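You operate a simulated robot arm through the tools that you are given. There is no shell and no other tool.

You are at the controls of a simulated two-armed robot. One attempt, no reset.

TASK
Top the red cup of water up to 200 ml from the OIL can; swirl it milky.
Fine: can and cup end in the long drip tray where they stood, the can capped; nothing spilt. Set down upright: can, what you pick out.

Only the result counts: the job must be done as asked and must still hold three seconds after the hand-in. Knocking over, shifting, dropping, spilling or breaking anything else fails it.

THE ROBOT
Two 7-joint arms with fingered hands on one trunk that stands fixed in place. Base frame: the origin is at the foot of the trunk, x ahead of it, y to its left, z up; the work surface is at about z = 80. Lengths are in cm, angles in rad, forces in N, time in s.
The left shoulder is at [3, 13.6, 120.5], the right one opposite. Each reaches about 125.3 cm from its shoulder. Payload 5 kg a hand.
The tool frame of a hand sits at the grasp point between the pads (the TCP): z along the fingers, y along the line on which they close. The tips reach 4.2 cm beyond it. The gripper opens to 20.8 cm; its body begins 11.9 cm behind the TCP. The gripper is a hand of 4 fingers: y runs from the thumb to the fingers, the wrist lies at [0, 0, -33.2] in the tool frame, and closing takes about 1.5 s.
Orientation is that of the tool frame in the base frame, as a unit quaternion [x, y, z, w]. With the fingers straight down and closing along the base's y, the tool's x points along the base's -x, its y along +y and its z along -z.

THE INTERFACE
- The arms move only by the tool step_arm. It takes "left_series", "right_series" or both (then of equal length, played together; a hand with none holds still); each is a list of rows, each a list of 2 entries, a list of its own where there are three numbers: the shift along the tool's x, y, z in units of 50 mm (1.0 is 50 mm), then the turn, a rotation vector about the tool's x, y, z in units of 4 degrees (1.0 is 4 degrees). In form: [[[tx, ty, tz], [ax, ay, az]], ...]. A call has 1 to 20 rows; each row shifts and turns the commanded pose from where the row before left it, along the tool's axes as they then stand. "left_jaw" and "right_jaw" are, for a hand that has rows, the finger opening in cm, from 0 to 20.8, set as the call begins (left out, the last holds). A call with a number of a shift or a turn outside -1 to 1 is refused whole. A row lasts 0.2 s, in which the tool goes at most 5 cm and 0.15 rad; a call with a longer step from one row to the next is refused whole, and so is a gripper value outside its range. A pose out of reach is approached as far as the arm can. The call stops where the force on the tool passes 90 N (or 10 N more than at its start, if that is more) or the arm is blocked; 0.2 s more then pass. The fingers move at their own pace (about 7.2 cm/s each) and stop on an object; they squeeze with about 24 N. The grip force told is the motor's: it shows also when the fingers shut on nothing. Time passes only in rows, and 0.2 s behind the last, so rows that do not move let the fingers close. It gives the time, the measured TCP pose, the force on the tool (base axes), the opening and the grip force at its end, in the units of the frame above (readings bear some noise), with the torque about the TCP (base axes, N m) and any sound that the robot's microphone picked up.
- Cameras (640 x 400 px; columns grow to the right, rows downward): "scene" is now at [3.24, -5.18, 193.13]; the picture's right is [-0.64, -0.77, 0.00], its down [-0.58, 0.48, -0.66] and it looks along [0.51, -0.42, -0.75] (base axes); focal length 315 px, centre (320, 200). "left" rides on the left gripper at [-10.1, 0, -14.5] in its tool frame; the picture's right is [0.00, -1.00, 0.00], its down [0.82, 0.00, -0.57] and it looks along [0.57, 0.00, 0.82] (tool axes); focal length 261 px, centre (320, 200). "right" rides on the right gripper at [10.1, 0, -14.5] in its tool frame; the picture's right is [0.00, 1.00, 0.00], its down [-0.82, 0.00, -0.57] and it looks along [-0.57, 0.00, 0.82] (tool axes); focal length 261 px, centre (320, 200). There is no depth. A picture from a camera that has moved, and an enlarged one, comes with that camera's place and axes in the base frame and with its lens.
- get_image(camera): a new picture of that camera. It takes no simulated time.
- move_column(by): moves the trunk up (or, below 0, down) by that many cm; the arms and the scene camera ride with it, the base frame stays. It gives what a move gives, with no picture.
- move_fingers(finger1, finger2, finger3, thumb_bend, hand): sets how far each is bent, from 0 (flat) to 1 (curled in); at 0.3 the hand is open as for a grip, at 0.7 the pads meet at the TCP. One left out holds its place. A second passes; each finger stops where it meets its share of the squeeze, and holds until it gets a number again. A gripper value or a shape takes the hand back. It gives what a move gives, with no picture; readings hold the bend of each and the force on the fingers (four entries, about 0 where the hand has none), thumb and palm.
- hand_shape(shape, hand): the hand has 4 fingers and takes this shape, open, in about a second: jaw (thumb against the fingers, like two jaws); tri (thumb and two fingers); tip (a fingertip pinch); poke (one finger out to press); point (the index stretched); flat (the hand flat); cup (the hand cupped); fist (a fist). The gripper value then closes the fingers along that shape, each until it touches; the sizes above hold for jaw. It gives what a move gives, with no picture.
- pan_tilt(pan, tilt): turns the head with the scene camera to pan (to the left, within 2.496 rad either way) and tilt (down, from -0.506 to 1.204), counted from straight ahead of the robot. It gives what a move gives.
- close_up(camera, box): a new picture of the part [left, top, right, bottom] of that camera's present view, enlarged. It takes no simulated time.
- finish_job(): hands the job in; it is judged then, once.

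Nothing tells you positions but the pictures and the camera data. Unless the task says otherwise, let go and move clear before handing in.

The tools are called after "Emit:" as name(argument=value, ...) on one line, values as JSON. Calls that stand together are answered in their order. step_arm: Moves the arms, as the interface text tells. Its arguments: {"type":"object","properties":{"left_series":{"type":"array","items":{"type":"array"}},"left_jaw":{"type":"number"},"right_series":{"type":"array","items":{"type":"array"}},"right_jaw":{"type":"number"}},"required":[]} The other tools are called the same way: move_column (by) moves the trunk up or down; hand_shape (shape, hand) gives the hand a shape; move_fingers (finger1, finger2, finger3, thumb_bend, hand) moves the fingers one by one; pan_tilt (pan, tilt) turns the head that bears the scene camera; get_image (camera) takes a picture; close_up (camera, box) takes an enlarged picture of a part of a camera's view; finish_job () hands the job in.

At the start:

```text
clock: 0.0
left_ee_pos: [71.9, -2.55, 121.09]
left_ee_rot: [-0.001, 1.0, 0.0, 0.0]
left_force: [0.1, -0.3, 0.9]
left_wrist_torque: [-0.02, 0.02, 0.01]
left_width: 20.78
left_grip_force: 0.1
left_shape: jaw
left_bend: [0.3, 0.3, 0.3, 0.3]
left_finger forces: [0.1, 0.1, 0.0, 0.1, 0.1, 0.1]
right_ee_pos: [45.7, -59.21, 124.89]
right_ee_rot: [0.0, 1.0, 0.0, -0.001]
right_force: [-0.1, 0.3, -0.1]
right_wrist_torque: [0.0, 0.0, 0.03]
right_width: 20.78
right_grip_force: 0.0
right_shape: jaw
right_bend: [0.3, 0.3, 0.3, 0.3]
right_finger forces: [0.0, 0.0, 0.0, 0.0, 0.0, 0.0]
trunk travel left (down, up): [-22.5, 26.5]
head pan, tilt (commanded): [-0.695, 0.85]
```

scene: 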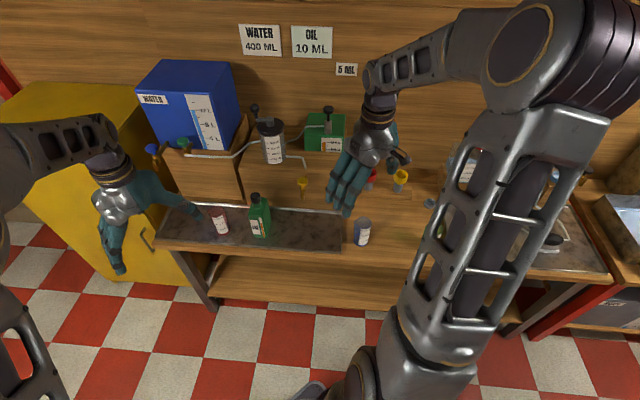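
right: 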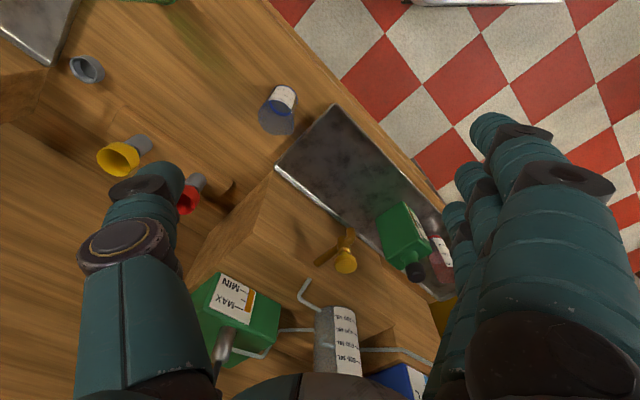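
left: 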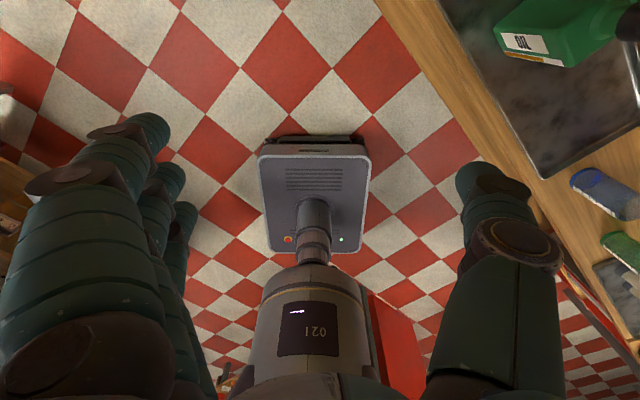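

The scene shows a counter with a long drip tray holding a red cup and a green OIL can, with other stations nearby. I'll look closer before moving anything.

Emit:
close_up(camera="scene", box=[140, 170, 380, 320])

Emit:
close_up(camera="scene", box=[130, 10, 370, 160])

Emit:
close_up(camera="right", box=[260, 100, 480, 310])

Emit:
close_up(camera="scene", box=[280, 100, 460, 250])

```text
2.67 times, centred on (260, 245) of scene
camera zoom: at [3.24, -5.18, 193.13], right [-0.64, -0.77, 0.0], down [-0.58, 0.48, -0.66], along [0.51, -0.42, -0.75], focal length 840 px, centre (480, 80)
```

zoom: 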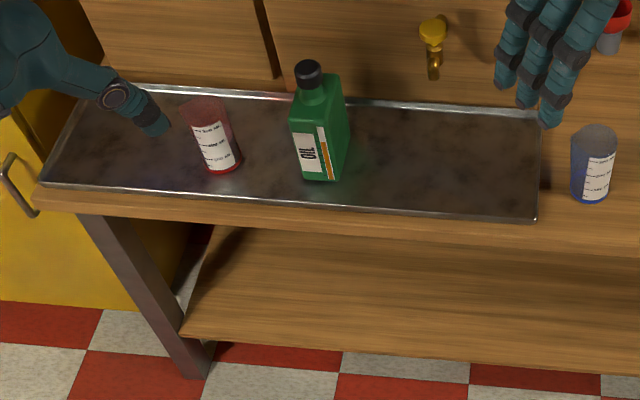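

```text
2.67 times, centred on (250, 85) of scene
camera zoom: at [3.24, -5.18, 193.13], right [-0.64, -0.77, 0.0], down [-0.58, 0.48, -0.66], along [0.51, -0.42, -0.75], focal length 840 px, centre (507, 507)
```

zoom: 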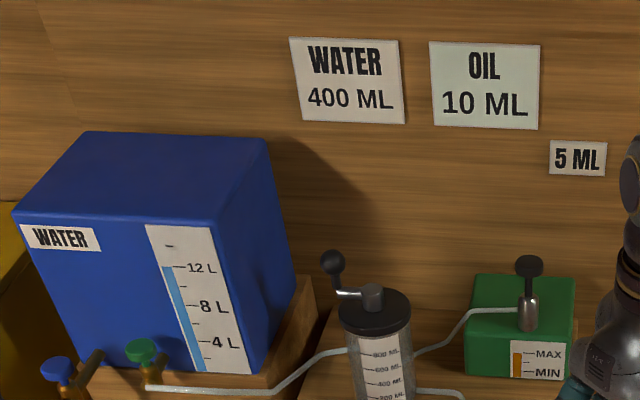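

```text
1.90 times, centred on (370, 205) of right
camera zoom: at [35.53, -59.06, 139.5], right [0.0, 1.0, 0.0], down [0.82, 0.0, 0.57], along [0.57, 0.0, -0.82], focal length 496 px, centre (225, 190)
```

zoom: 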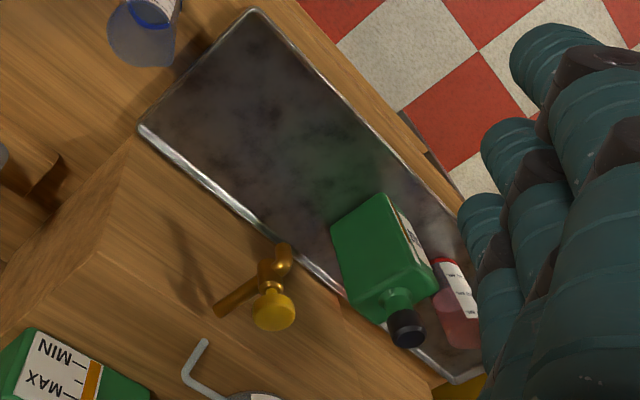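

```text
2.67 times, centred on (370, 175) of scene
camera zoom: at [3.24, -5.18, 193.13], right [-0.64, -0.77, 0.0], down [-0.58, 0.48, -0.66], along [0.51, -0.42, -0.75], focal length 840 px, centre (187, 267)
```

zoom: 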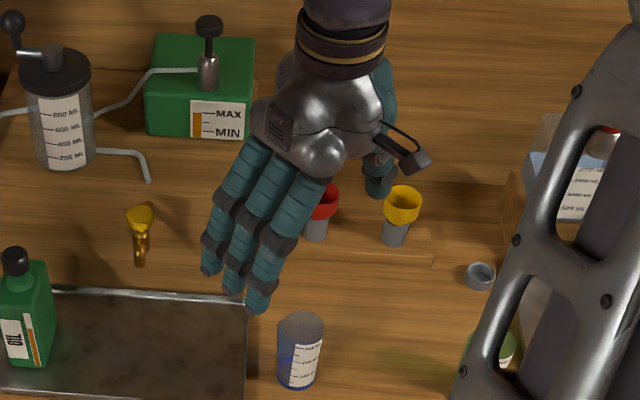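

The cup and can stand in the tray; I need to read the cup's scale and see the can's cap and the rest of the bench. I'll take tighter close-ups.

Emit:
close_up(camera="scene", box=[200, 195, 248, 243])

Emit:
close_up(camera="scene", box=[240, 185, 288, 243])

Emit:
close_up(camera="right", box=[370, 190, 470, 300])

Emit:
close_up(camera="scene", box=[345, 205, 385, 255])

```text
8.33 times, centred on (224, 219) of scene
camera zoom: at [3.24, -5.18, 193.13], right [-0.64, -0.77, 0.0], down [-0.58, 0.48, -0.66], along [0.51, -0.42, -0.75], focal length 2625 px, centre (1120, 42)
```

zoom: 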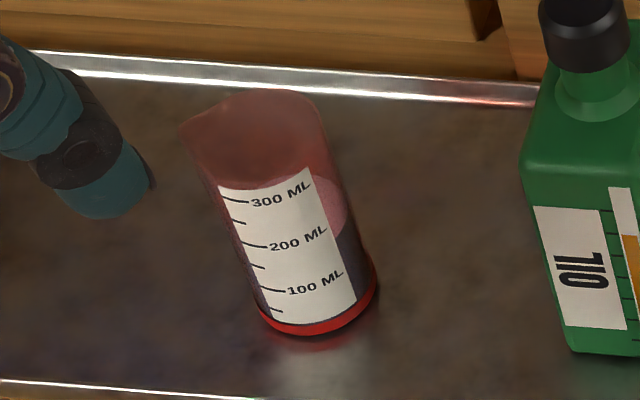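

```text
6.90 times, centred on (264, 214) of scene
camera zoom: at [3.24, -5.18, 193.13], right [-0.64, -0.77, 0.0], down [-0.58, 0.48, -0.66], along [0.51, -0.42, -0.75], focal length 2172 px, centre (706, 103)
```

zoom: 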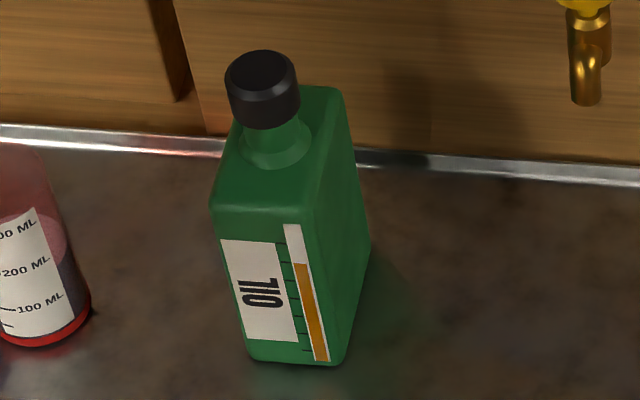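

```text
3.64 times, centred on (420, 245) of right
camera zoom: at [35.53, -59.06, 139.5], right [0.0, 1.0, 0.0], down [0.82, 0.0, 0.57], along [0.57, 0.0, -0.82], focal length 948 px, centre (-44, 36)
```

zoom: 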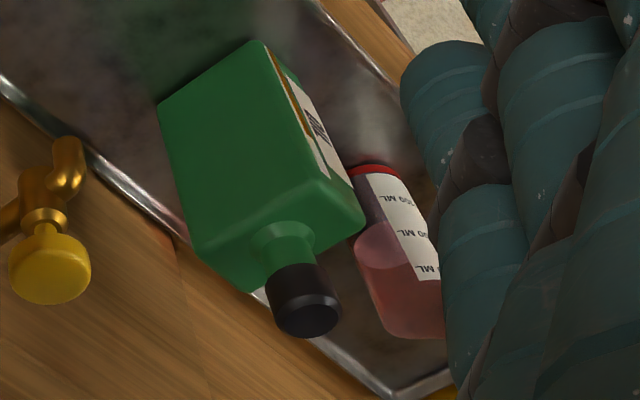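

```text
8.00 times, centred on (365, 230) of scene
camera zoom: at [3.24, -5.18, 193.13], right [-0.64, -0.77, 0.0], down [-0.58, 0.48, -0.66], along [0.51, -0.42, -0.75], focal length 2520 px, centre (-40, -40)
```

zoom: 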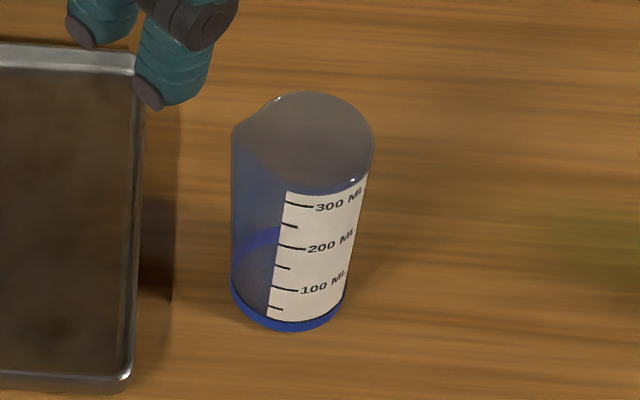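

The counter is turned about 45° to the base: the cup is near [92, -24] and the can near [82.6, -38] with its cap top near z≈101.6. My plan is left hand for the can (from the front), right hand for the cap from above. First I'll turn the left hand to point forward, camera on top.

Emit:
step_arm(left_series=[[[0, 0, 0], [0.4, -0.965, 0.4]], [[0, 0, 0], [0.4, -0.965, 0.4]], [[0, 0, 0], [0.4, -0.965, 0.4]], [[0, 0, 0], [0.4, -0.965, 0.4]], [[0, 0, 0], [0.4, -0.965, 0.4]], [[0, 0, 0], [0.4, -0.965, 0.4]], [[0, 0, 0], [0.4, -0.965, 0.4]], [[0, 0, 0], [0.4, -0.965, 0.4]], [[0, 0, 0], [0.4, -0.965, 0.4]], [[0, 0, 0], [0.4, -0.965, 0.4]], [[0, 0, 0], [0.4, -0.965, 0.4]]])

Emit:
get_image(camera="scene")

Emit:
get_image(camera="left")

```text
clock: 2.4
left_ee_pos: [72.05, -2.56, 121.05]
left_ee_rot: [0.148, 0.909, -0.149, 0.359]
left_force: [0.2, 0.3, 1.1]
left_wrist_torque: [0.0, 0.05, 0.0]
left_width: 20.77
left_grip_force: 0.1
left_shape: jaw
left_bend: [0.3, 0.3, 0.3, 0.3]
left_finger forces: [0.1, 0.0, 0.1, 0.0, 0.1, 0.0]
right_ee_pos: [45.61, -59.15, 124.89]
right_ee_rot: [0.0, 1.0, 0.0, -0.001]
right_force: [0.6, 1.0, -0.2]
right_wrist_torque: [-0.1, 0.06, -0.02]
right_width: 20.78
right_grip_force: 0.0
right_shape: jaw
right_bend: [0.3, 0.3, 0.3, 0.3]
right_finger forces: [0.0, 0.1, 0.0, 0.0, 0.1, 0.0]
trunk travel left (down, up): [-22.5, 26.5]
head pan, tilt (commanded): [-0.695, 0.85]
```

```text
taken
camera scene: at [3.27, -5.02, 193.13], right [-0.64, -0.77, 0.0], down [-0.58, 0.48, -0.66], along [0.51, -0.42, -0.75], focal length 315 px, centre (320, 200)
```

scene: 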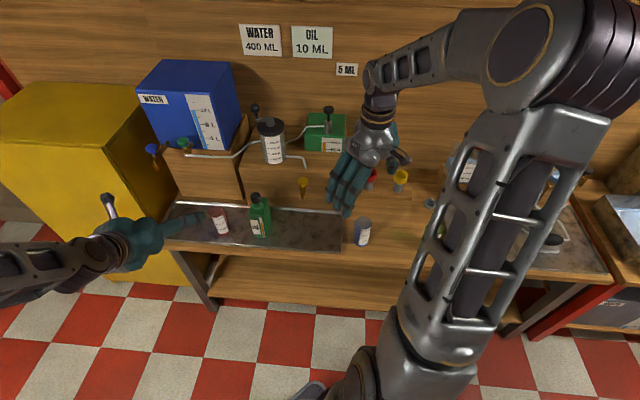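

```text
taken
camera left: at [70.28, 1.41, 138.32], right [-0.37, -0.91, 0.17], down [-0.92, 0.35, -0.17], along [0.1, -0.22, -0.97], focal length 261 px, centre (320, 200)
```

left: 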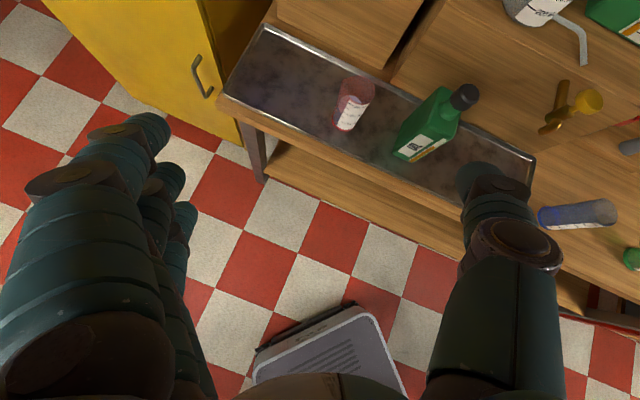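

The left hand is turning as planned and its camera now sees the tray. I'll finish the turn.

Emit:
step_arm(left_series=[[[0, 0, 0], [0.4, -0.965, 0.4]], [[0, 0, 0], [0.4, -0.965, 0.4]], [[0, 0, 0], [0.4, -0.965, 0.4]], [[0, 0, 0], [0.4, -0.965, 0.4]], [[0, 0, 0], [0.4, -0.965, 0.4]], [[0, 0, 0], [0.4, -0.965, 0.4]], [[0, 0, 0], [0.4, -0.965, 0.4]], [[0, 0, 0], [0.4, -0.965, 0.4]], [[0, 0, 0], [0.4, -0.965, 0.4]], [[0, 0, 0], [0.4, -0.965, 0.4]], [[0, 0, 0], [0.4, -0.965, 0.4]]])

Emit:
get_image(camera="left")

Emit:
get_image(camera="scene")

```text
clock: 4.8
left_ee_pos: [71.92, -2.58, 121.07]
left_ee_rot: [0.271, 0.653, -0.271, 0.653]
left_force: [-0.4, 0.5, -0.7]
left_wrist_torque: [0.03, 0.02, -0.06]
left_width: 20.79
left_grip_force: 0.0
left_shape: jaw
left_bend: [0.3, 0.3, 0.3, 0.3]
left_finger forces: [0.1, 0.0, 0.1, 0.0, 0.1, 0.0]
right_ee_pos: [45.83, -59.19, 124.92]
right_ee_rot: [0.0, 1.0, 0.0, 0.0]
right_force: [0.4, 0.5, 0.8]
right_wrist_torque: [-0.02, 0.07, -0.03]
right_width: 20.76
right_grip_force: 0.1
right_shape: jaw
right_bend: [0.3, 0.3, 0.3, 0.3]
right_finger forces: [0.0, 0.0, 0.1, 0.0, 0.0, 0.0]
trunk travel left (down, up): [-22.5, 26.5]
head pan, tilt (commanded): [-0.695, 0.85]
```

```text
taken
camera left: at [61.82, 7.76, 131.23], right [-0.71, -0.71, 0.0], down [-0.41, 0.4, -0.82], along [0.58, -0.58, -0.57], focal length 261 px, centre (320, 200)
```

left: 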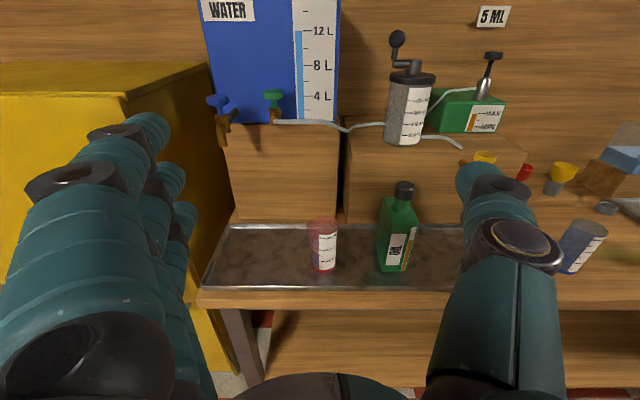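

```text
taken
camera scene: at [3.31, -5.07, 193.13], right [-0.64, -0.77, 0.0], down [-0.58, 0.48, -0.66], along [0.51, -0.42, -0.75], focal length 315 px, centre (320, 200)
```

scene: 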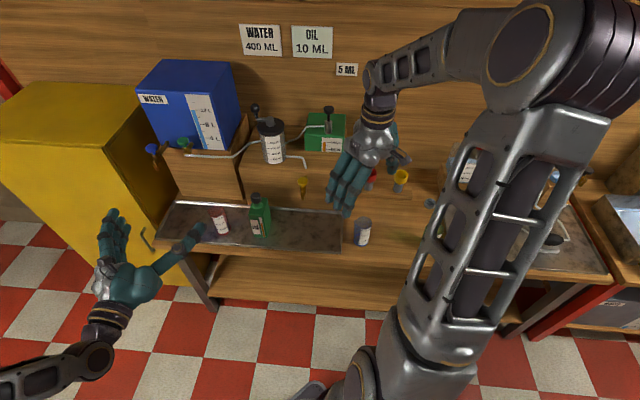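

The left camera now looks squarely at the counter (which sits at exactly 45°). I'll zoom in on cup, can, and the rest.

Emit:
close_up(camera="left", box=[295, 210, 350, 280])

Emit:
close_up(camera="left", box=[360, 175, 440, 280])

Emit:
close_up(camera="left", box=[200, 200, 480, 320])

```text
5.71 times, centred on (322, 245) of left
camera zoom: at [61.82, 7.76, 131.23], right [-0.71, -0.71, 0.0], down [-0.41, 0.4, -0.82], along [0.58, -0.58, -0.57], focal length 1489 px, centre (306, -57)
```

zoom: 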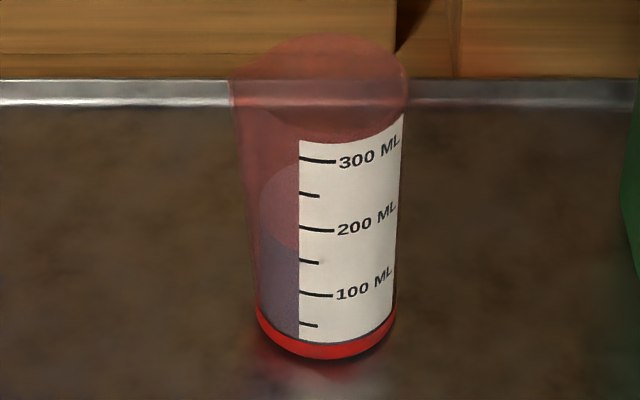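

```text
3.81 times, centred on (400, 228) of left
camera zoom: at [61.82, 7.76, 131.23], right [-0.71, -0.71, 0.0], down [-0.41, 0.4, -0.82], along [0.58, -0.58, -0.57], focal length 993 px, centre (15, 95)
```

zoom: 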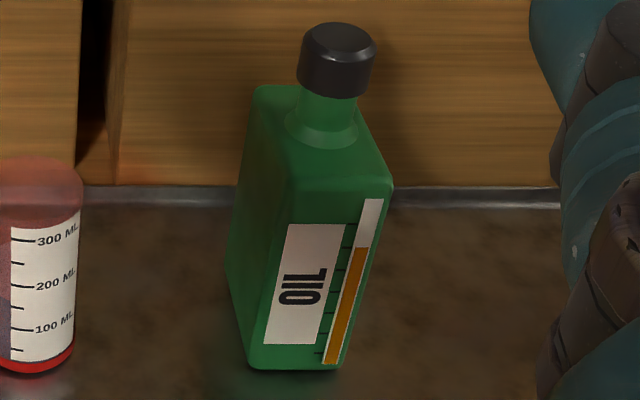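

```text
2.29 times, centred on (340, 260) of left
camera zoom: at [61.82, 7.76, 131.23], right [-0.71, -0.71, 0.0], down [-0.41, 0.4, -0.82], along [0.58, -0.58, -0.57], focal length 596 px, centre (274, 63)
```

zoom: 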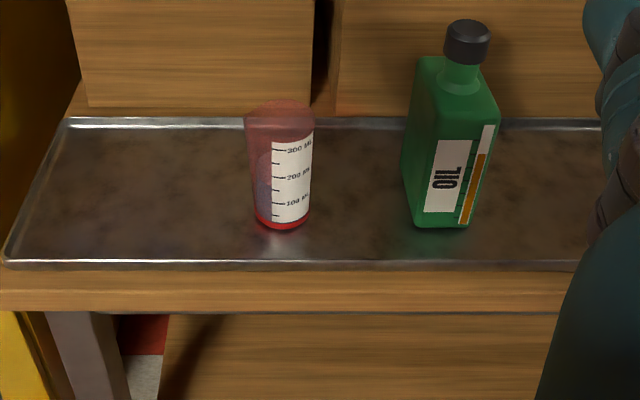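

Cup: centre about [92.5, -24], rim z≈94.5, spout to the left, water somewhere between 150 and 200 ml. Can: centre about [82, -37.3], about 5.4 cm wide across the 45° line, with the cap from z≈100 to 103. I'll bring the left hand to a pre-grasp in front of the can, jaw at 12 cm.

Emit:
step_arm(left_series=[[[0.711, -0.387, 0.207], [0, 0, 0]], [[0.711, -0.387, 0.207], [0, 0, 0]], [[0.711, -0.387, 0.207], [0, 0, 0]], [[0.711, -0.387, 0.207], [0, 0, 0]], [[0.711, -0.387, 0.207], [0, 0, 0]], [[0.711, -0.387, 0.207], [0, 0, 0]], [[0.711, -0.387, 0.207], [0, 0, 0]], [[0.711, -0.387, 0.207], [0, 0, 0]], [[0.711, -0.387, 0.207], [0, 0, 0]]], left_jaw=12)

Emit:
get_image(camera="left")

Emit:
get_image(camera="scene")

Emit:
close_up(camera="left", box=[160, 100, 420, 260])

```text
clock: 6.8
left_ee_pos: [66.34, -21.31, 89.29]
left_ee_rot: [0.27, 0.653, -0.27, 0.654]
left_force: [0.4, 0.2, 1.4]
left_wrist_torque: [0.07, 0.04, -0.08]
left_width: 12.1
left_grip_force: 0.1
left_shape: jaw
left_bend: [0.72, 0.72, 0.72, 0.7]
left_finger forces: [0.0, 0.0, 0.0, 0.0, 0.1, 0.0]
right_ee_pos: [45.81, -59.23, 124.91]
right_ee_rot: [0.0, 1.0, 0.0, 0.0]
right_force: [-0.3, -1.0, -0.3]
right_wrist_torque: [0.06, 0.01, 0.01]
right_width: 20.77
right_grip_force: 0.0
right_shape: jaw
right_bend: [0.3, 0.3, 0.3, 0.3]
right_finger forces: [0.0, 0.1, 0.0, 0.0, 0.0, 0.0]
trunk travel left (down, up): [-22.5, 26.5]
head pan, tilt (commanded): [-0.695, 0.85]
```

```text
taken
camera left: at [56.06, -11.13, 99.41], right [-0.71, -0.71, 0.0], down [-0.41, 0.4, -0.82], along [0.58, -0.58, -0.57], focal length 261 px, centre (320, 200)
```

left: 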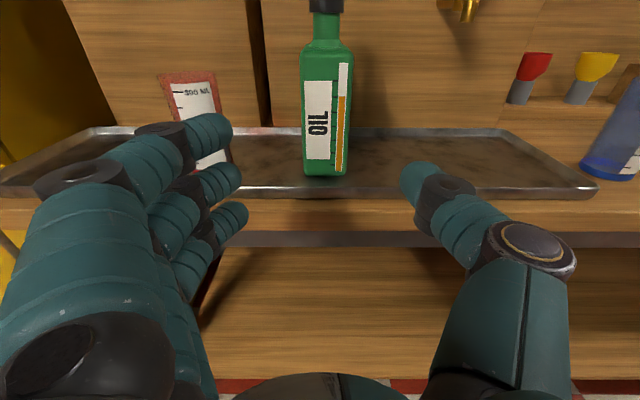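

```text
taken
camera scene: at [3.25, -5.26, 193.13], right [-0.64, -0.77, 0.0], down [-0.58, 0.48, -0.66], along [0.51, -0.42, -0.75], focal length 315 px, centre (320, 200)
```

scene: 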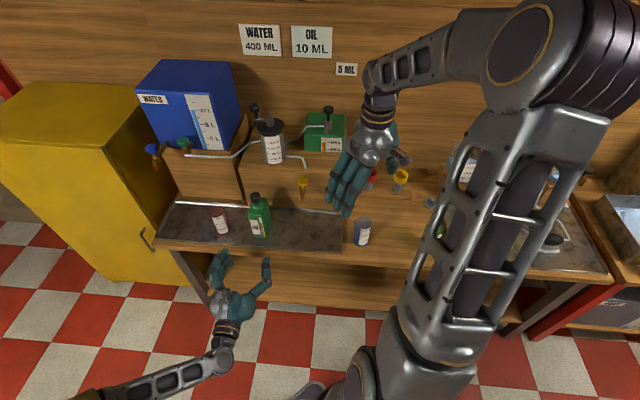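

```text
2.46 times, centred on (290, 180) of left
camera zoom: at [56.06, -11.13, 99.41], right [-0.71, -0.71, 0.0], down [-0.41, 0.4, -0.82], along [0.58, -0.58, -0.57], focal length 642 px, centre (394, 249)
```

zoom: 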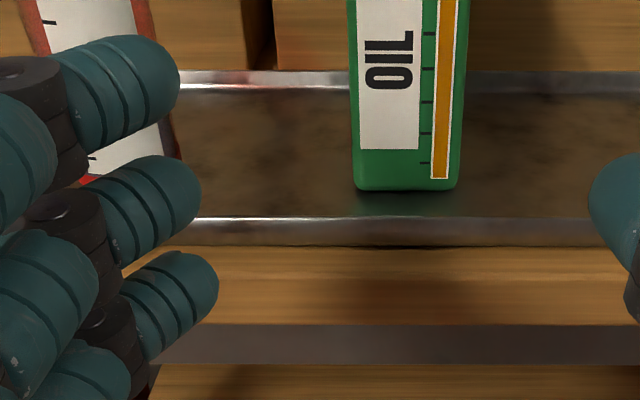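

The can's centre is now read at s≈-31.0, so I need about 0.8 cm more to the right, and the fingers bulge close to the cup side. I'll narrow the jaw to 9 cm and shift right, then look again.

Emit:
step_arm(left_series=[[[0, -0.16, 0], [0, 0, 0]], [[0, 0, 0.2], [0, 0, 0]], [[0, 0, 0.4], [0, 0, 0]], [[0, 0, 0.4], [0, 0, 0]]], left_jaw=9)

Emit:
get_image(camera="left")

Emit:
get_image(camera="right")

Emit:
close_up(camera="scene", box=[180, 180, 300, 350])

```text
clock: 7.8
left_ee_pos: [69.19, -25.57, 89.02]
left_ee_rot: [0.27, 0.654, -0.27, 0.653]
left_force: [0.0, -0.2, -0.9]
left_wrist_torque: [0.0, 0.0, -0.01]
left_width: 9.12
left_grip_force: 0.0
left_shape: jaw
left_bend: [0.73, 0.73, 0.73, 0.7]
left_finger forces: [0.1, 0.0, 0.0, 0.0, 0.1, 0.0]
right_ee_pos: [45.68, -59.24, 124.93]
right_ee_rot: [0.0, 1.0, 0.0, -0.001]
right_force: [0.7, -0.6, 0.0]
right_wrist_torque: [0.02, 0.04, 0.01]
right_width: 20.79
right_grip_force: 0.1
right_shape: jaw
right_bend: [0.3, 0.3, 0.3, 0.3]
right_finger forces: [0.1, 0.0, 0.1, 0.1, 0.0, 0.0]
trunk travel left (down, up): [-22.5, 26.5]
head pan, tilt (commanded): [-0.695, 0.85]
```

```text
taken
camera left: at [59.04, -15.31, 99.29], right [-0.71, -0.71, 0.01], down [-0.41, 0.4, -0.82], along [0.58, -0.58, -0.57], focal length 261 px, centre (320, 200)
```

left: 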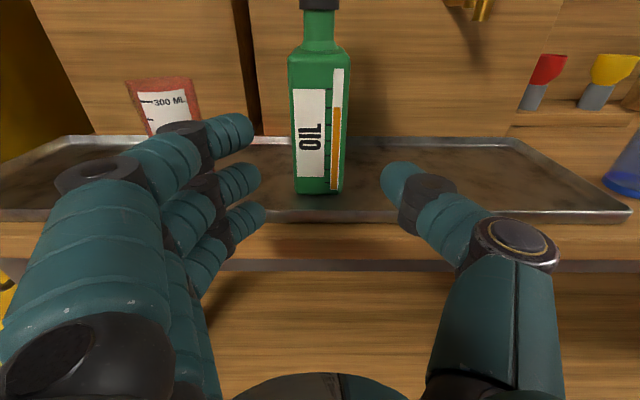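

```text
taken
camera right: at [35.58, -59.07, 139.47], right [0.0, 1.0, 0.0], down [0.82, 0.0, 0.57], along [0.57, 0.0, -0.82], focal length 261 px, centre (320, 200)
```

right: 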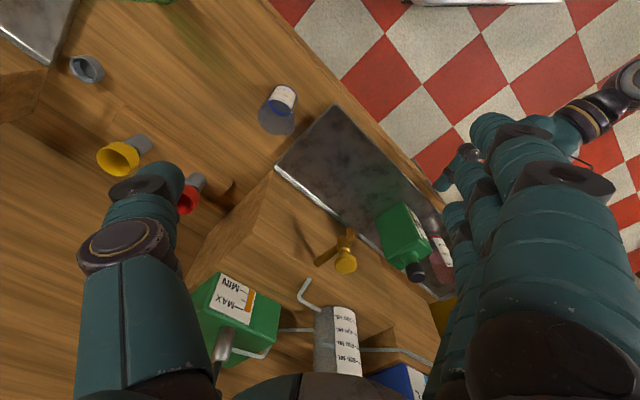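

```text
2.35 times, centred on (240, 265) of scene
camera zoom: at [3.28, -5.22, 193.12], right [-0.64, -0.77, 0.0], down [-0.58, 0.48, -0.66], along [0.51, -0.42, -0.75], focal length 741 px, centre (508, 47)
```

zoom: 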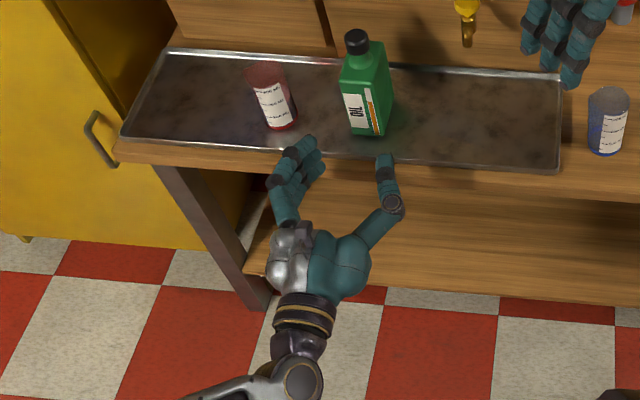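

The can is centred between thumb and fingers, and the fingers clear the cup by about 3 cm. I'll advance straight in along the approach axis around the can without closing yet.

Emit:
step_arm(left_series=[[[0, 0, 0.42], [0, 0, 0]], [[0, 0, 0.42], [0, 0, 0]], [[0, 0, 0.42], [0, 0, 0]], [[0, 0, 0.42], [0, 0, 0]], [[0, 0, 0.42], [0, 0, 0]], [[0, 0, 0.42], [0, 0, 0]], [[0, 0, 0.42], [0, 0, 0]], [[0, 0, 0.42], [0, 0, 0]]])

Emit:
get_image(camera="left")

Emit:
close_up(camera="scene", box=[180, 180, 300, 300])

```text
clock: 9.6
left_ee_pos: [81.08, -37.53, 88.92]
left_ee_rot: [0.27, 0.654, -0.27, 0.653]
left_force: [0.4, -0.3, -0.2]
left_wrist_torque: [0.0, -0.02, 0.0]
left_width: 9.09
left_grip_force: 0.0
left_shape: jaw
left_bend: [0.73, 0.73, 0.73, 0.7]
left_finger forces: [0.0, 0.0, 0.1, 0.0, 0.1, 0.1]
right_ee_pos: [45.73, -59.2, 124.89]
right_ee_rot: [0.0, 1.0, 0.001, 0.0]
right_force: [0.3, -0.8, -1.0]
right_wrist_torque: [0.03, 0.0, -0.01]
right_width: 20.77
right_grip_force: 0.1
right_shape: jaw
right_bend: [0.3, 0.3, 0.3, 0.3]
right_finger forces: [0.1, 0.1, 0.1, 0.0, 0.0, 0.0]
trunk travel left (down, up): [-22.5, 26.5]
head pan, tilt (commanded): [-0.695, 0.85]
```

```text
taken
camera left: at [70.9, -27.29, 99.21], right [-0.71, -0.71, 0.01], down [-0.41, 0.4, -0.82], along [0.58, -0.58, -0.57], focal length 261 px, centre (320, 200)
```

left: 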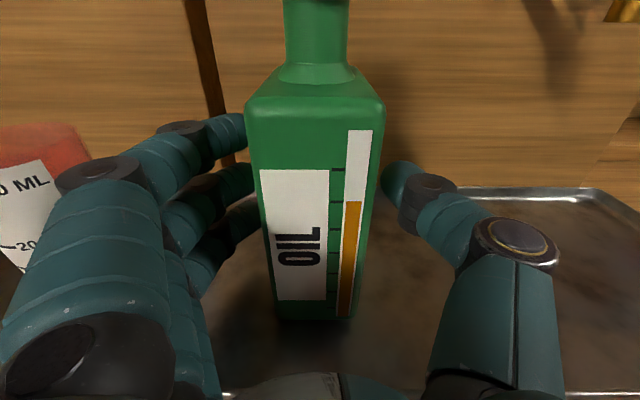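

```text
3.33 times, centred on (240, 240) of scene
camera zoom: at [3.27, -5.28, 193.12], right [-0.64, -0.77, 0.0], down [-0.58, 0.48, -0.66], along [0.51, -0.42, -0.75], focal length 1050 px, centre (587, 67)
```

zoom: 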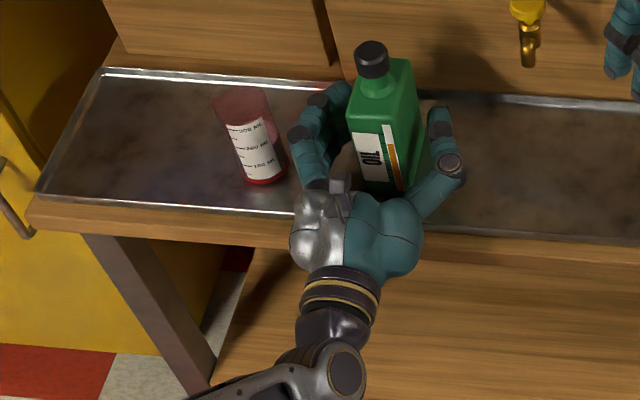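

The hand is around the can body with clearances on both sides. I'll close on the can.

Emit:
step_arm(left_series=[[[0, 0, 0], [0, 0, 0]], [[0, 0, 0], [0, 0, 0]], [[0, 0, 0], [0, 0, 0]], [[0, 0, 0], [0, 0, 0]], [[0, 0, 0], [0, 0, 0]], [[0, 0, 0], [0, 0, 0]], [[0, 0, 0], [0, 0, 0]], [[0, 0, 0], [0, 0, 0]]], left_jaw=4)

Emit:
get_image(camera="left")

Emit:
get_image(camera="right")

Emit:
close_up(camera="scene", box=[200, 180, 300, 260])

```text
clock: 11.4
left_ee_pos: [81.01, -37.56, 89.11]
left_ee_rot: [0.27, 0.654, -0.271, 0.653]
left_force: [2.7, 0.3, 1.0]
left_wrist_torque: [-0.04, -0.01, 0.01]
left_width: 5.66
left_grip_force: 24.0
left_shape: jaw
left_bend: [0.73, 0.73, 0.73, 0.7]
left_finger forces: [7.6, 7.6, 7.5, 0.0, 20.8, 0.0]
right_ee_pos: [45.65, -59.24, 124.81]
right_ee_rot: [0.0, 1.0, 0.0, 0.001]
right_force: [-0.4, -0.1, 0.5]
right_wrist_torque: [0.02, 0.01, -0.02]
right_width: 20.77
right_grip_force: 0.1
right_shape: jaw
right_bend: [0.3, 0.3, 0.3, 0.3]
right_finger forces: [0.1, 0.1, 0.0, 0.1, 0.0, 0.0]
trunk travel left (down, up): [-22.5, 26.5]
head pan, tilt (commanded): [-0.695, 0.85]
```

```text
taken
camera left: at [70.88, -27.24, 99.27], right [-0.71, -0.71, 0.0], down [-0.41, 0.4, -0.82], along [0.58, -0.58, -0.57], focal length 261 px, centre (320, 200)
```

left: 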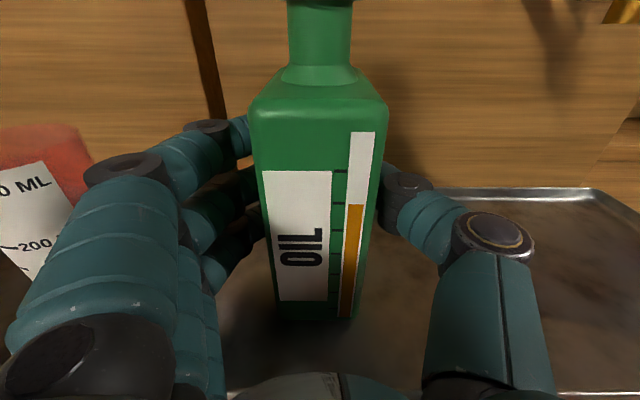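

```text
taken
camera right: at [35.54, -59.06, 139.49], right [0.0, 1.0, 0.0], down [0.82, 0.0, 0.57], along [0.57, 0.0, -0.82], focal length 261 px, centre (320, 200)
```

right: 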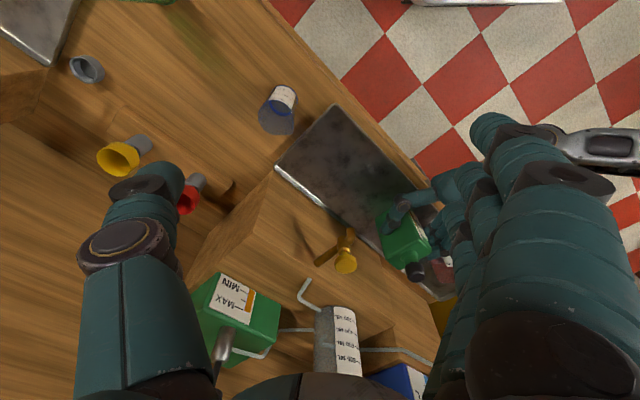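

```text
5.00 times, centred on (250, 220) of scene
camera zoom: at [3.25, -5.18, 193.13], right [-0.64, -0.77, 0.0], down [-0.58, 0.48, -0.66], along [0.51, -0.42, -0.75], focal length 1575 px, centre (670, 100)
```

zoom: 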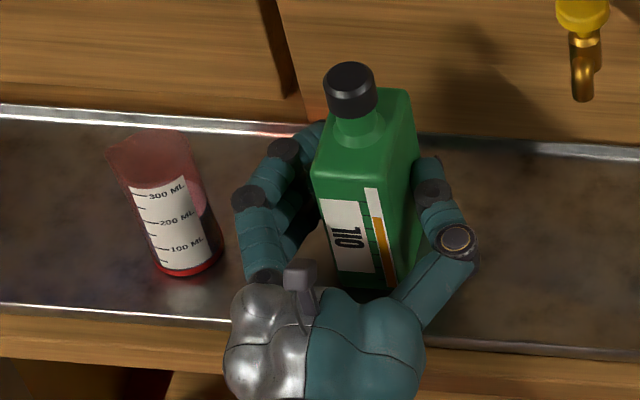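

The can is gripped (width 5.66 cm, 24 N). Next I bring the right hand over the cap, which I put at about [81.4, -37.9], top z≈103, staying high at z≈120.

Emit:
step_arm(right_series=[[[-0.714, 0.428, 0.1], [0, 0, 0]], [[-0.714, 0.428, 0.1], [0, 0, 0]], [[-0.714, 0.428, 0.1], [0, 0, 0]], [[-0.714, 0.428, 0.1], [0, 0, 0]], [[-0.714, 0.428, 0.1], [0, 0, 0]], [[-0.714, 0.428, 0.1], [0, 0, 0]], [[-0.714, 0.428, 0.1], [0, 0, 0]], [[-0.714, 0.428, 0.1], [0, 0, 0]], [[-0.714, 0.428, 0.1], [0, 0, 0]], [[-0.714, 0.428, 0.1], [0, 0, 0]]])

Emit:
get_image(camera="right")

Emit:
get_image(camera="scene")

```text
clock: 13.6
left_ee_pos: [81.15, -37.38, 89.18]
left_ee_rot: [0.272, 0.653, -0.272, 0.653]
left_force: [0.8, -3.3, 1.5]
left_wrist_torque: [0.01, -0.04, -0.07]
left_width: 5.62
left_grip_force: 24.2
left_shape: jaw
left_bend: [0.73, 0.73, 0.73, 0.7]
left_finger forces: [7.6, 7.5, 7.4, 0.0, 23.6, 0.0]
right_ee_pos: [81.5, -37.88, 119.91]
right_ee_rot: [0.001, 1.0, 0.0, -0.002]
right_force: [1.1, -0.5, 0.4]
right_wrist_torque: [-0.03, 0.08, 0.0]
right_width: 20.78
right_grip_force: 0.1
right_shape: jaw
right_bend: [0.3, 0.3, 0.3, 0.3]
right_finger forces: [0.0, 0.0, 0.1, 0.0, 0.1, 0.0]
trunk travel left (down, up): [-22.5, 26.5]
head pan, tilt (commanded): [-0.695, 0.85]
```

```text
taken
camera right: at [71.26, -37.69, 134.47], right [0.01, 1.0, 0.0], down [0.82, 0.0, 0.57], along [0.57, 0.0, -0.82], focal length 261 px, centre (320, 200)
```

right: 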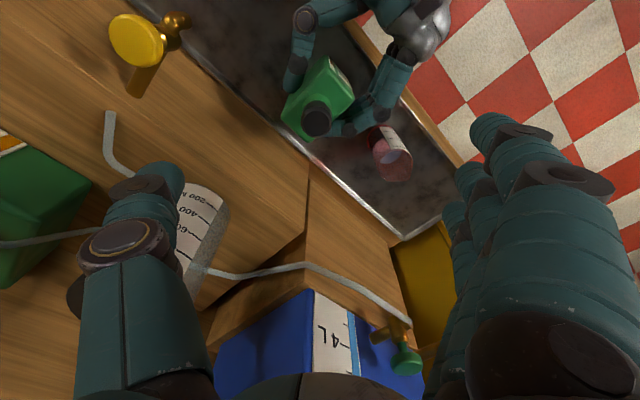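

```text
taken
camera scene: at [3.39, -5.06, 193.13], right [-0.64, -0.77, 0.0], down [-0.58, 0.48, -0.66], along [0.51, -0.42, -0.75], focal length 315 px, centre (320, 200)
```

scene: 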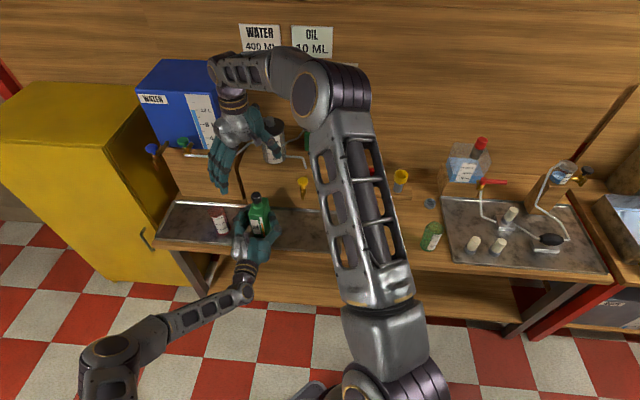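

The right hand hangs above the can and its camera sees the cap. I'll zoom in to locate the cap's centre.

Emit:
close_up(camera="right", box=[270, 50, 430, 190])

Emit:
close_up(camera="scene", box=[190, 80, 310, 260])

```text
2.86 times, centred on (350, 120) of right
camera zoom: at [71.26, -37.69, 134.47], right [0.01, 1.0, 0.0], down [0.82, 0.0, 0.57], along [0.57, 0.0, -0.82], focal length 745 px, centre (234, 429)
```

zoom: 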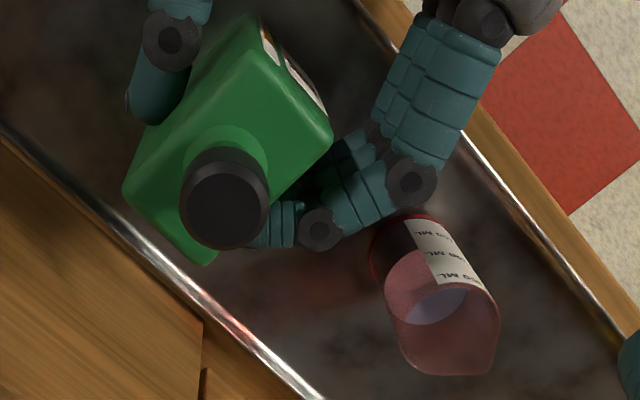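

```text
2.22 times, centred on (250, 170) of scene
camera zoom: at [3.39, -5.06, 193.13], right [-0.64, -0.77, 0.0], down [-0.58, 0.48, -0.66], along [0.51, -0.42, -0.75], focal length 700 px, centre (476, 267)
```

zoom: 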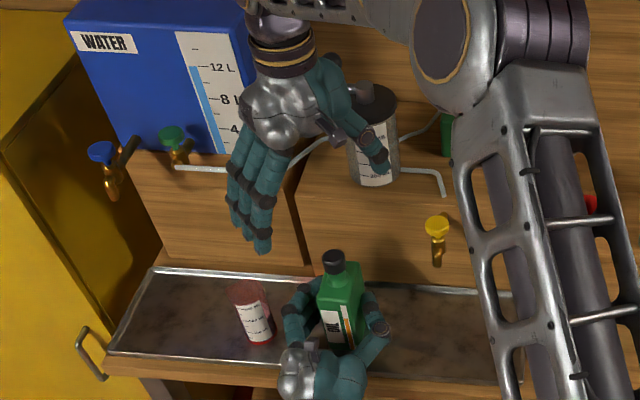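

The cap's centre is at about [81.5, -38.0], right below the hand. I'll shape the right hand for a thumb-and-two-finger grip and pre-turn it clockwise so there is room to unscrew counter-clockwise.

Emit:
hand_shape(hand="right", shape="tri")

Emit:
get_image(camera="right")

Emit:
close_up(camera="left", box=[0, 0, 640, 200])

```text
clock: 14.5
left_ee_pos: [81.14, -37.51, 89.09]
left_ee_rot: [0.271, 0.653, -0.271, 0.653]
left_force: [0.2, -0.7, 1.5]
left_wrist_torque: [-0.03, 0.0, -0.01]
left_width: 5.63
left_grip_force: 23.7
left_shape: jaw
left_bend: [0.73, 0.73, 0.73, 0.7]
left_finger forces: [7.8, 7.7, 7.6, 0.1, 23.6, 0.1]
right_ee_pos: [81.29, -37.77, 120.01]
right_ee_rot: [0.0, 1.0, 0.0, 0.0]
right_force: [-0.4, -0.1, -0.3]
right_wrist_torque: [0.01, 0.02, 0.03]
right_width: 20.79
right_grip_force: 0.0
right_shape: tri
right_bend: [0.3, 0.3, 0.06, 0.3]
right_finger forces: [0.1, 0.0, 0.1, 0.0, 0.0, 0.0]
trunk travel left (down, up): [-22.5, 26.5]
head pan, tilt (commanded): [-0.695, 0.85]
```

```text
taken
camera right: at [71.12, -37.73, 134.53], right [0.0, 1.0, 0.0], down [0.82, 0.0, 0.57], along [0.57, 0.0, -0.82], focal length 261 px, centre (320, 200)
```

right: 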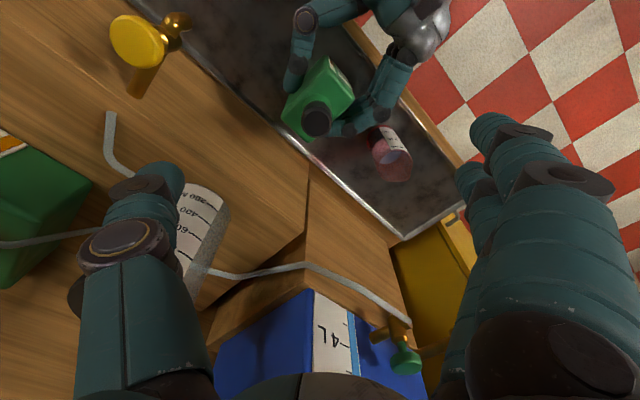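

```text
1.00 times, centred on (320, 100) of left (not enlarged: the box is as wide or as high as the picture)
camera zoom: at [70.87, -27.24, 99.27], right [-0.71, -0.71, 0.0], down [-0.41, 0.4, -0.82], along [0.58, -0.58, -0.57], focal length 261 px, centre (320, 300)
```

zoom: 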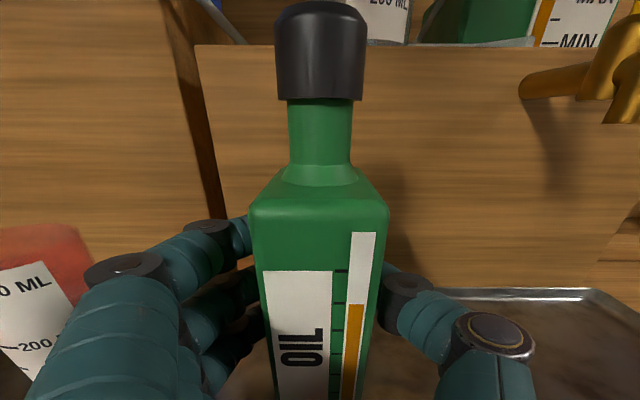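

The tri shape leaves the third finger stretched out, which could hit the left hand, so I go back to jaw with a modest opening. I'll pre-turn the hand 60° clockwise (seen from above).

Emit:
hand_shape(hand="right", shape="jaw")

Emit:
step_arm(right_series=[[[0, 0, 0], [0, 0, 1]], [[0, 0, 0], [0, 0, 1]], [[0, 0, 0], [0, 0, 1]], [[0, 0, 0], [0, 0, 1]], [[0, 0, 0], [0, 0, 1]], [[0, 0, 0], [0, 0, 1]], [[0, 0, 0], [0, 0, 1]], [[0, 0, 0], [0, 0, 1]], [[0, 0, 0], [0, 0, 1]], [[0, 0, 0], [0, 0, 1]], [[0, 0, 0], [0, 0, 1]], [[0, 0, 0], [0, 0, 1]], [[0, 0, 0], [0, 0, 1]], [[0, 0, 0], [0, 0, 1]], [[0, 0, 0], [0, 0, 1]]], right_jaw=9)

Emit:
get_image(camera="right")

Emit:
get_image(camera="scene")

```text
clock: 15.4
left_ee_pos: [80.93, -37.5, 89.08]
left_ee_rot: [0.271, 0.653, -0.271, 0.653]
left_force: [0.0, -0.2, 1.0]
left_wrist_torque: [-0.03, 0.0, 0.05]
left_width: 5.63
left_grip_force: 24.1
left_shape: jaw
left_bend: [0.73, 0.73, 0.73, 0.7]
left_finger forces: [7.9, 7.7, 7.6, 0.1, 23.6, 0.1]
right_ee_pos: [81.24, -37.87, 120.02]
right_ee_rot: [0.0, 1.0, 0.0, 0.001]
right_force: [-0.1, 0.0, -0.5]
right_wrist_torque: [0.0, -0.05, -0.01]
right_width: 20.77
right_grip_force: 0.0
right_shape: jaw
right_bend: [0.3, 0.3, 0.3, 0.3]
right_finger forces: [0.1, 0.0, 0.0, 0.0, 0.0, 0.0]
trunk travel left (down, up): [-22.5, 26.5]
head pan, tilt (commanded): [-0.695, 0.85]
```

```text
clock: 18.6
left_ee_pos: [81.02, -37.57, 89.19]
left_ee_rot: [0.27, 0.653, -0.27, 0.653]
left_force: [0.9, -1.0, 1.3]
left_wrist_torque: [-0.04, -0.03, 0.07]
left_width: 5.63
left_grip_force: 24.2
left_shape: jaw
left_bend: [0.73, 0.73, 0.73, 0.7]
left_finger forces: [7.9, 7.8, 7.8, 0.0, 23.5, 0.0]
right_ee_pos: [81.59, -37.83, 119.93]
right_ee_rot: [0.501, 0.865, 0.0, 0.0]
right_force: [0.4, 0.1, 0.5]
right_wrist_torque: [0.0, 0.01, 0.02]
right_width: 9.1
right_grip_force: 0.1
right_shape: jaw
right_bend: [0.73, 0.73, 0.73, 0.7]
right_finger forces: [0.0, 0.0, 0.0, 0.1, 0.0, 0.0]
trunk travel left (down, up): [-22.5, 26.5]
head pan, tilt (commanded): [-0.695, 0.85]
```

```text
taken
camera right: at [76.38, -28.92, 134.48], right [0.87, 0.49, 0.0], down [0.41, -0.71, 0.57], along [0.28, -0.5, -0.82], focal length 261 px, centre (320, 200)
```

right: 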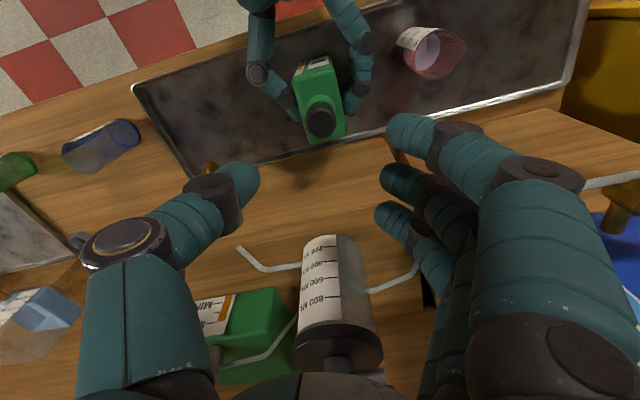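

```text
taken
camera scene: at [3.24, -5.17, 193.13], right [-0.64, -0.77, 0.0], down [-0.58, 0.48, -0.66], along [0.51, -0.42, -0.75], focal length 315 px, centre (320, 200)
```

scene: 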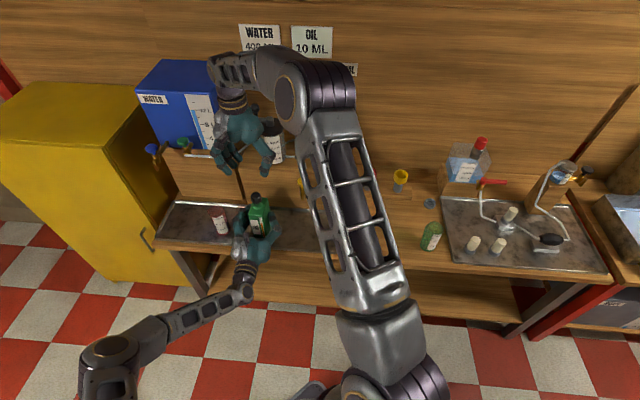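

The 60° turn worked and the cap sits centred between thumb and fingers. I'll lower the right hand part way and check.

Emit:
step_arm(right_series=[[[0.04, 0, 0.6], [0, 0, 0]], [[0, 0, 0.6], [0, 0, 0]], [[0, 0, 0.6], [0, 0, 0]], [[0, 0, 0.6], [0, 0, 0]]])

Emit:
get_image(camera="right")

Emit:
get_image(camera="left")

Emit:
close_up(camera="scene", box=[190, 120, 310, 260])

```text
clock: 19.6
left_ee_pos: [81.1, -37.53, 89.09]
left_ee_rot: [0.27, 0.654, -0.27, 0.653]
left_force: [1.1, -1.9, 0.5]
left_wrist_torque: [-0.03, -0.01, -0.03]
left_width: 5.62
left_grip_force: 23.8
left_shape: jaw
left_bend: [0.73, 0.73, 0.73, 0.7]
left_finger forces: [7.8, 7.6, 7.8, 0.0, 23.3, 0.1]
right_ee_pos: [81.35, -37.75, 107.76]
right_ee_rot: [0.5, 0.866, 0.0, 0.0]
right_force: [0.3, -1.0, -0.1]
right_wrist_torque: [0.01, 0.04, 0.02]
right_width: 9.06
right_grip_force: 0.1
right_shape: jaw
right_bend: [0.73, 0.73, 0.73, 0.7]
right_finger forces: [0.0, 0.1, 0.0, 0.0, 0.1, 0.0]
trunk travel left (down, up): [-22.5, 26.5]
head pan, tilt (commanded): [-0.695, 0.85]
```

```text
taken
camera right: at [76.31, -28.9, 122.38], right [0.87, 0.5, 0.0], down [0.41, -0.71, 0.57], along [0.28, -0.5, -0.82], focal length 261 px, centre (320, 200)
```

right: 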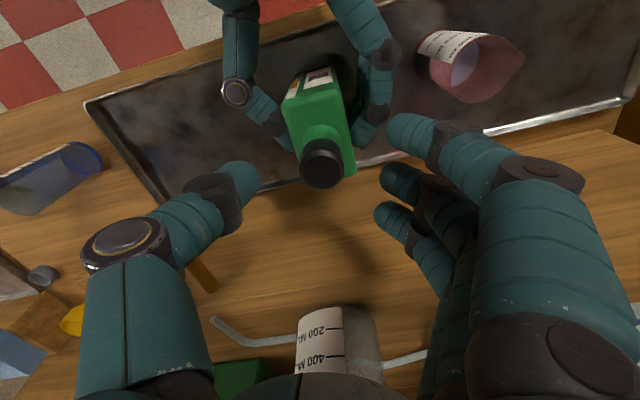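

```text
taken
camera left: at [70.9, -27.26, 99.27], right [-0.71, -0.71, 0.0], down [-0.41, 0.4, -0.82], along [0.58, -0.58, -0.57], focal length 261 px, centre (320, 200)
```

left: 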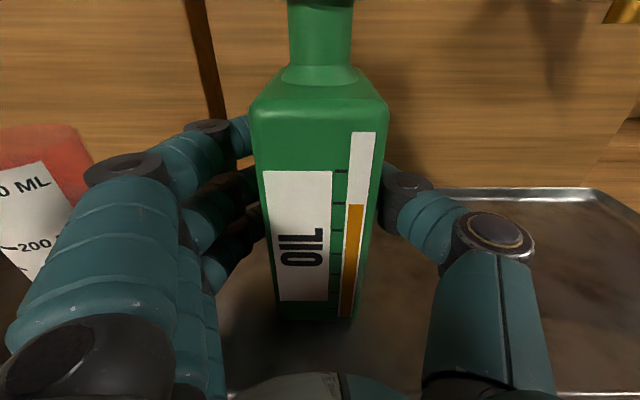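

```text
2.86 times, centred on (250, 190) of scene
camera zoom: at [3.28, -5.2, 193.13], right [-0.64, -0.77, 0.0], down [-0.58, 0.48, -0.66], along [0.51, -0.42, -0.75], focal length 900 px, centre (520, 229)
```

zoom: 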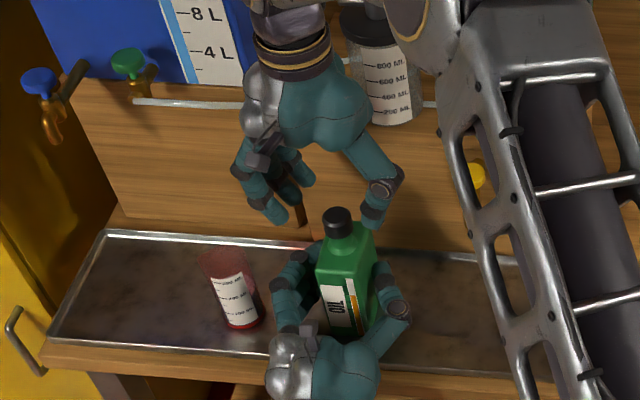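

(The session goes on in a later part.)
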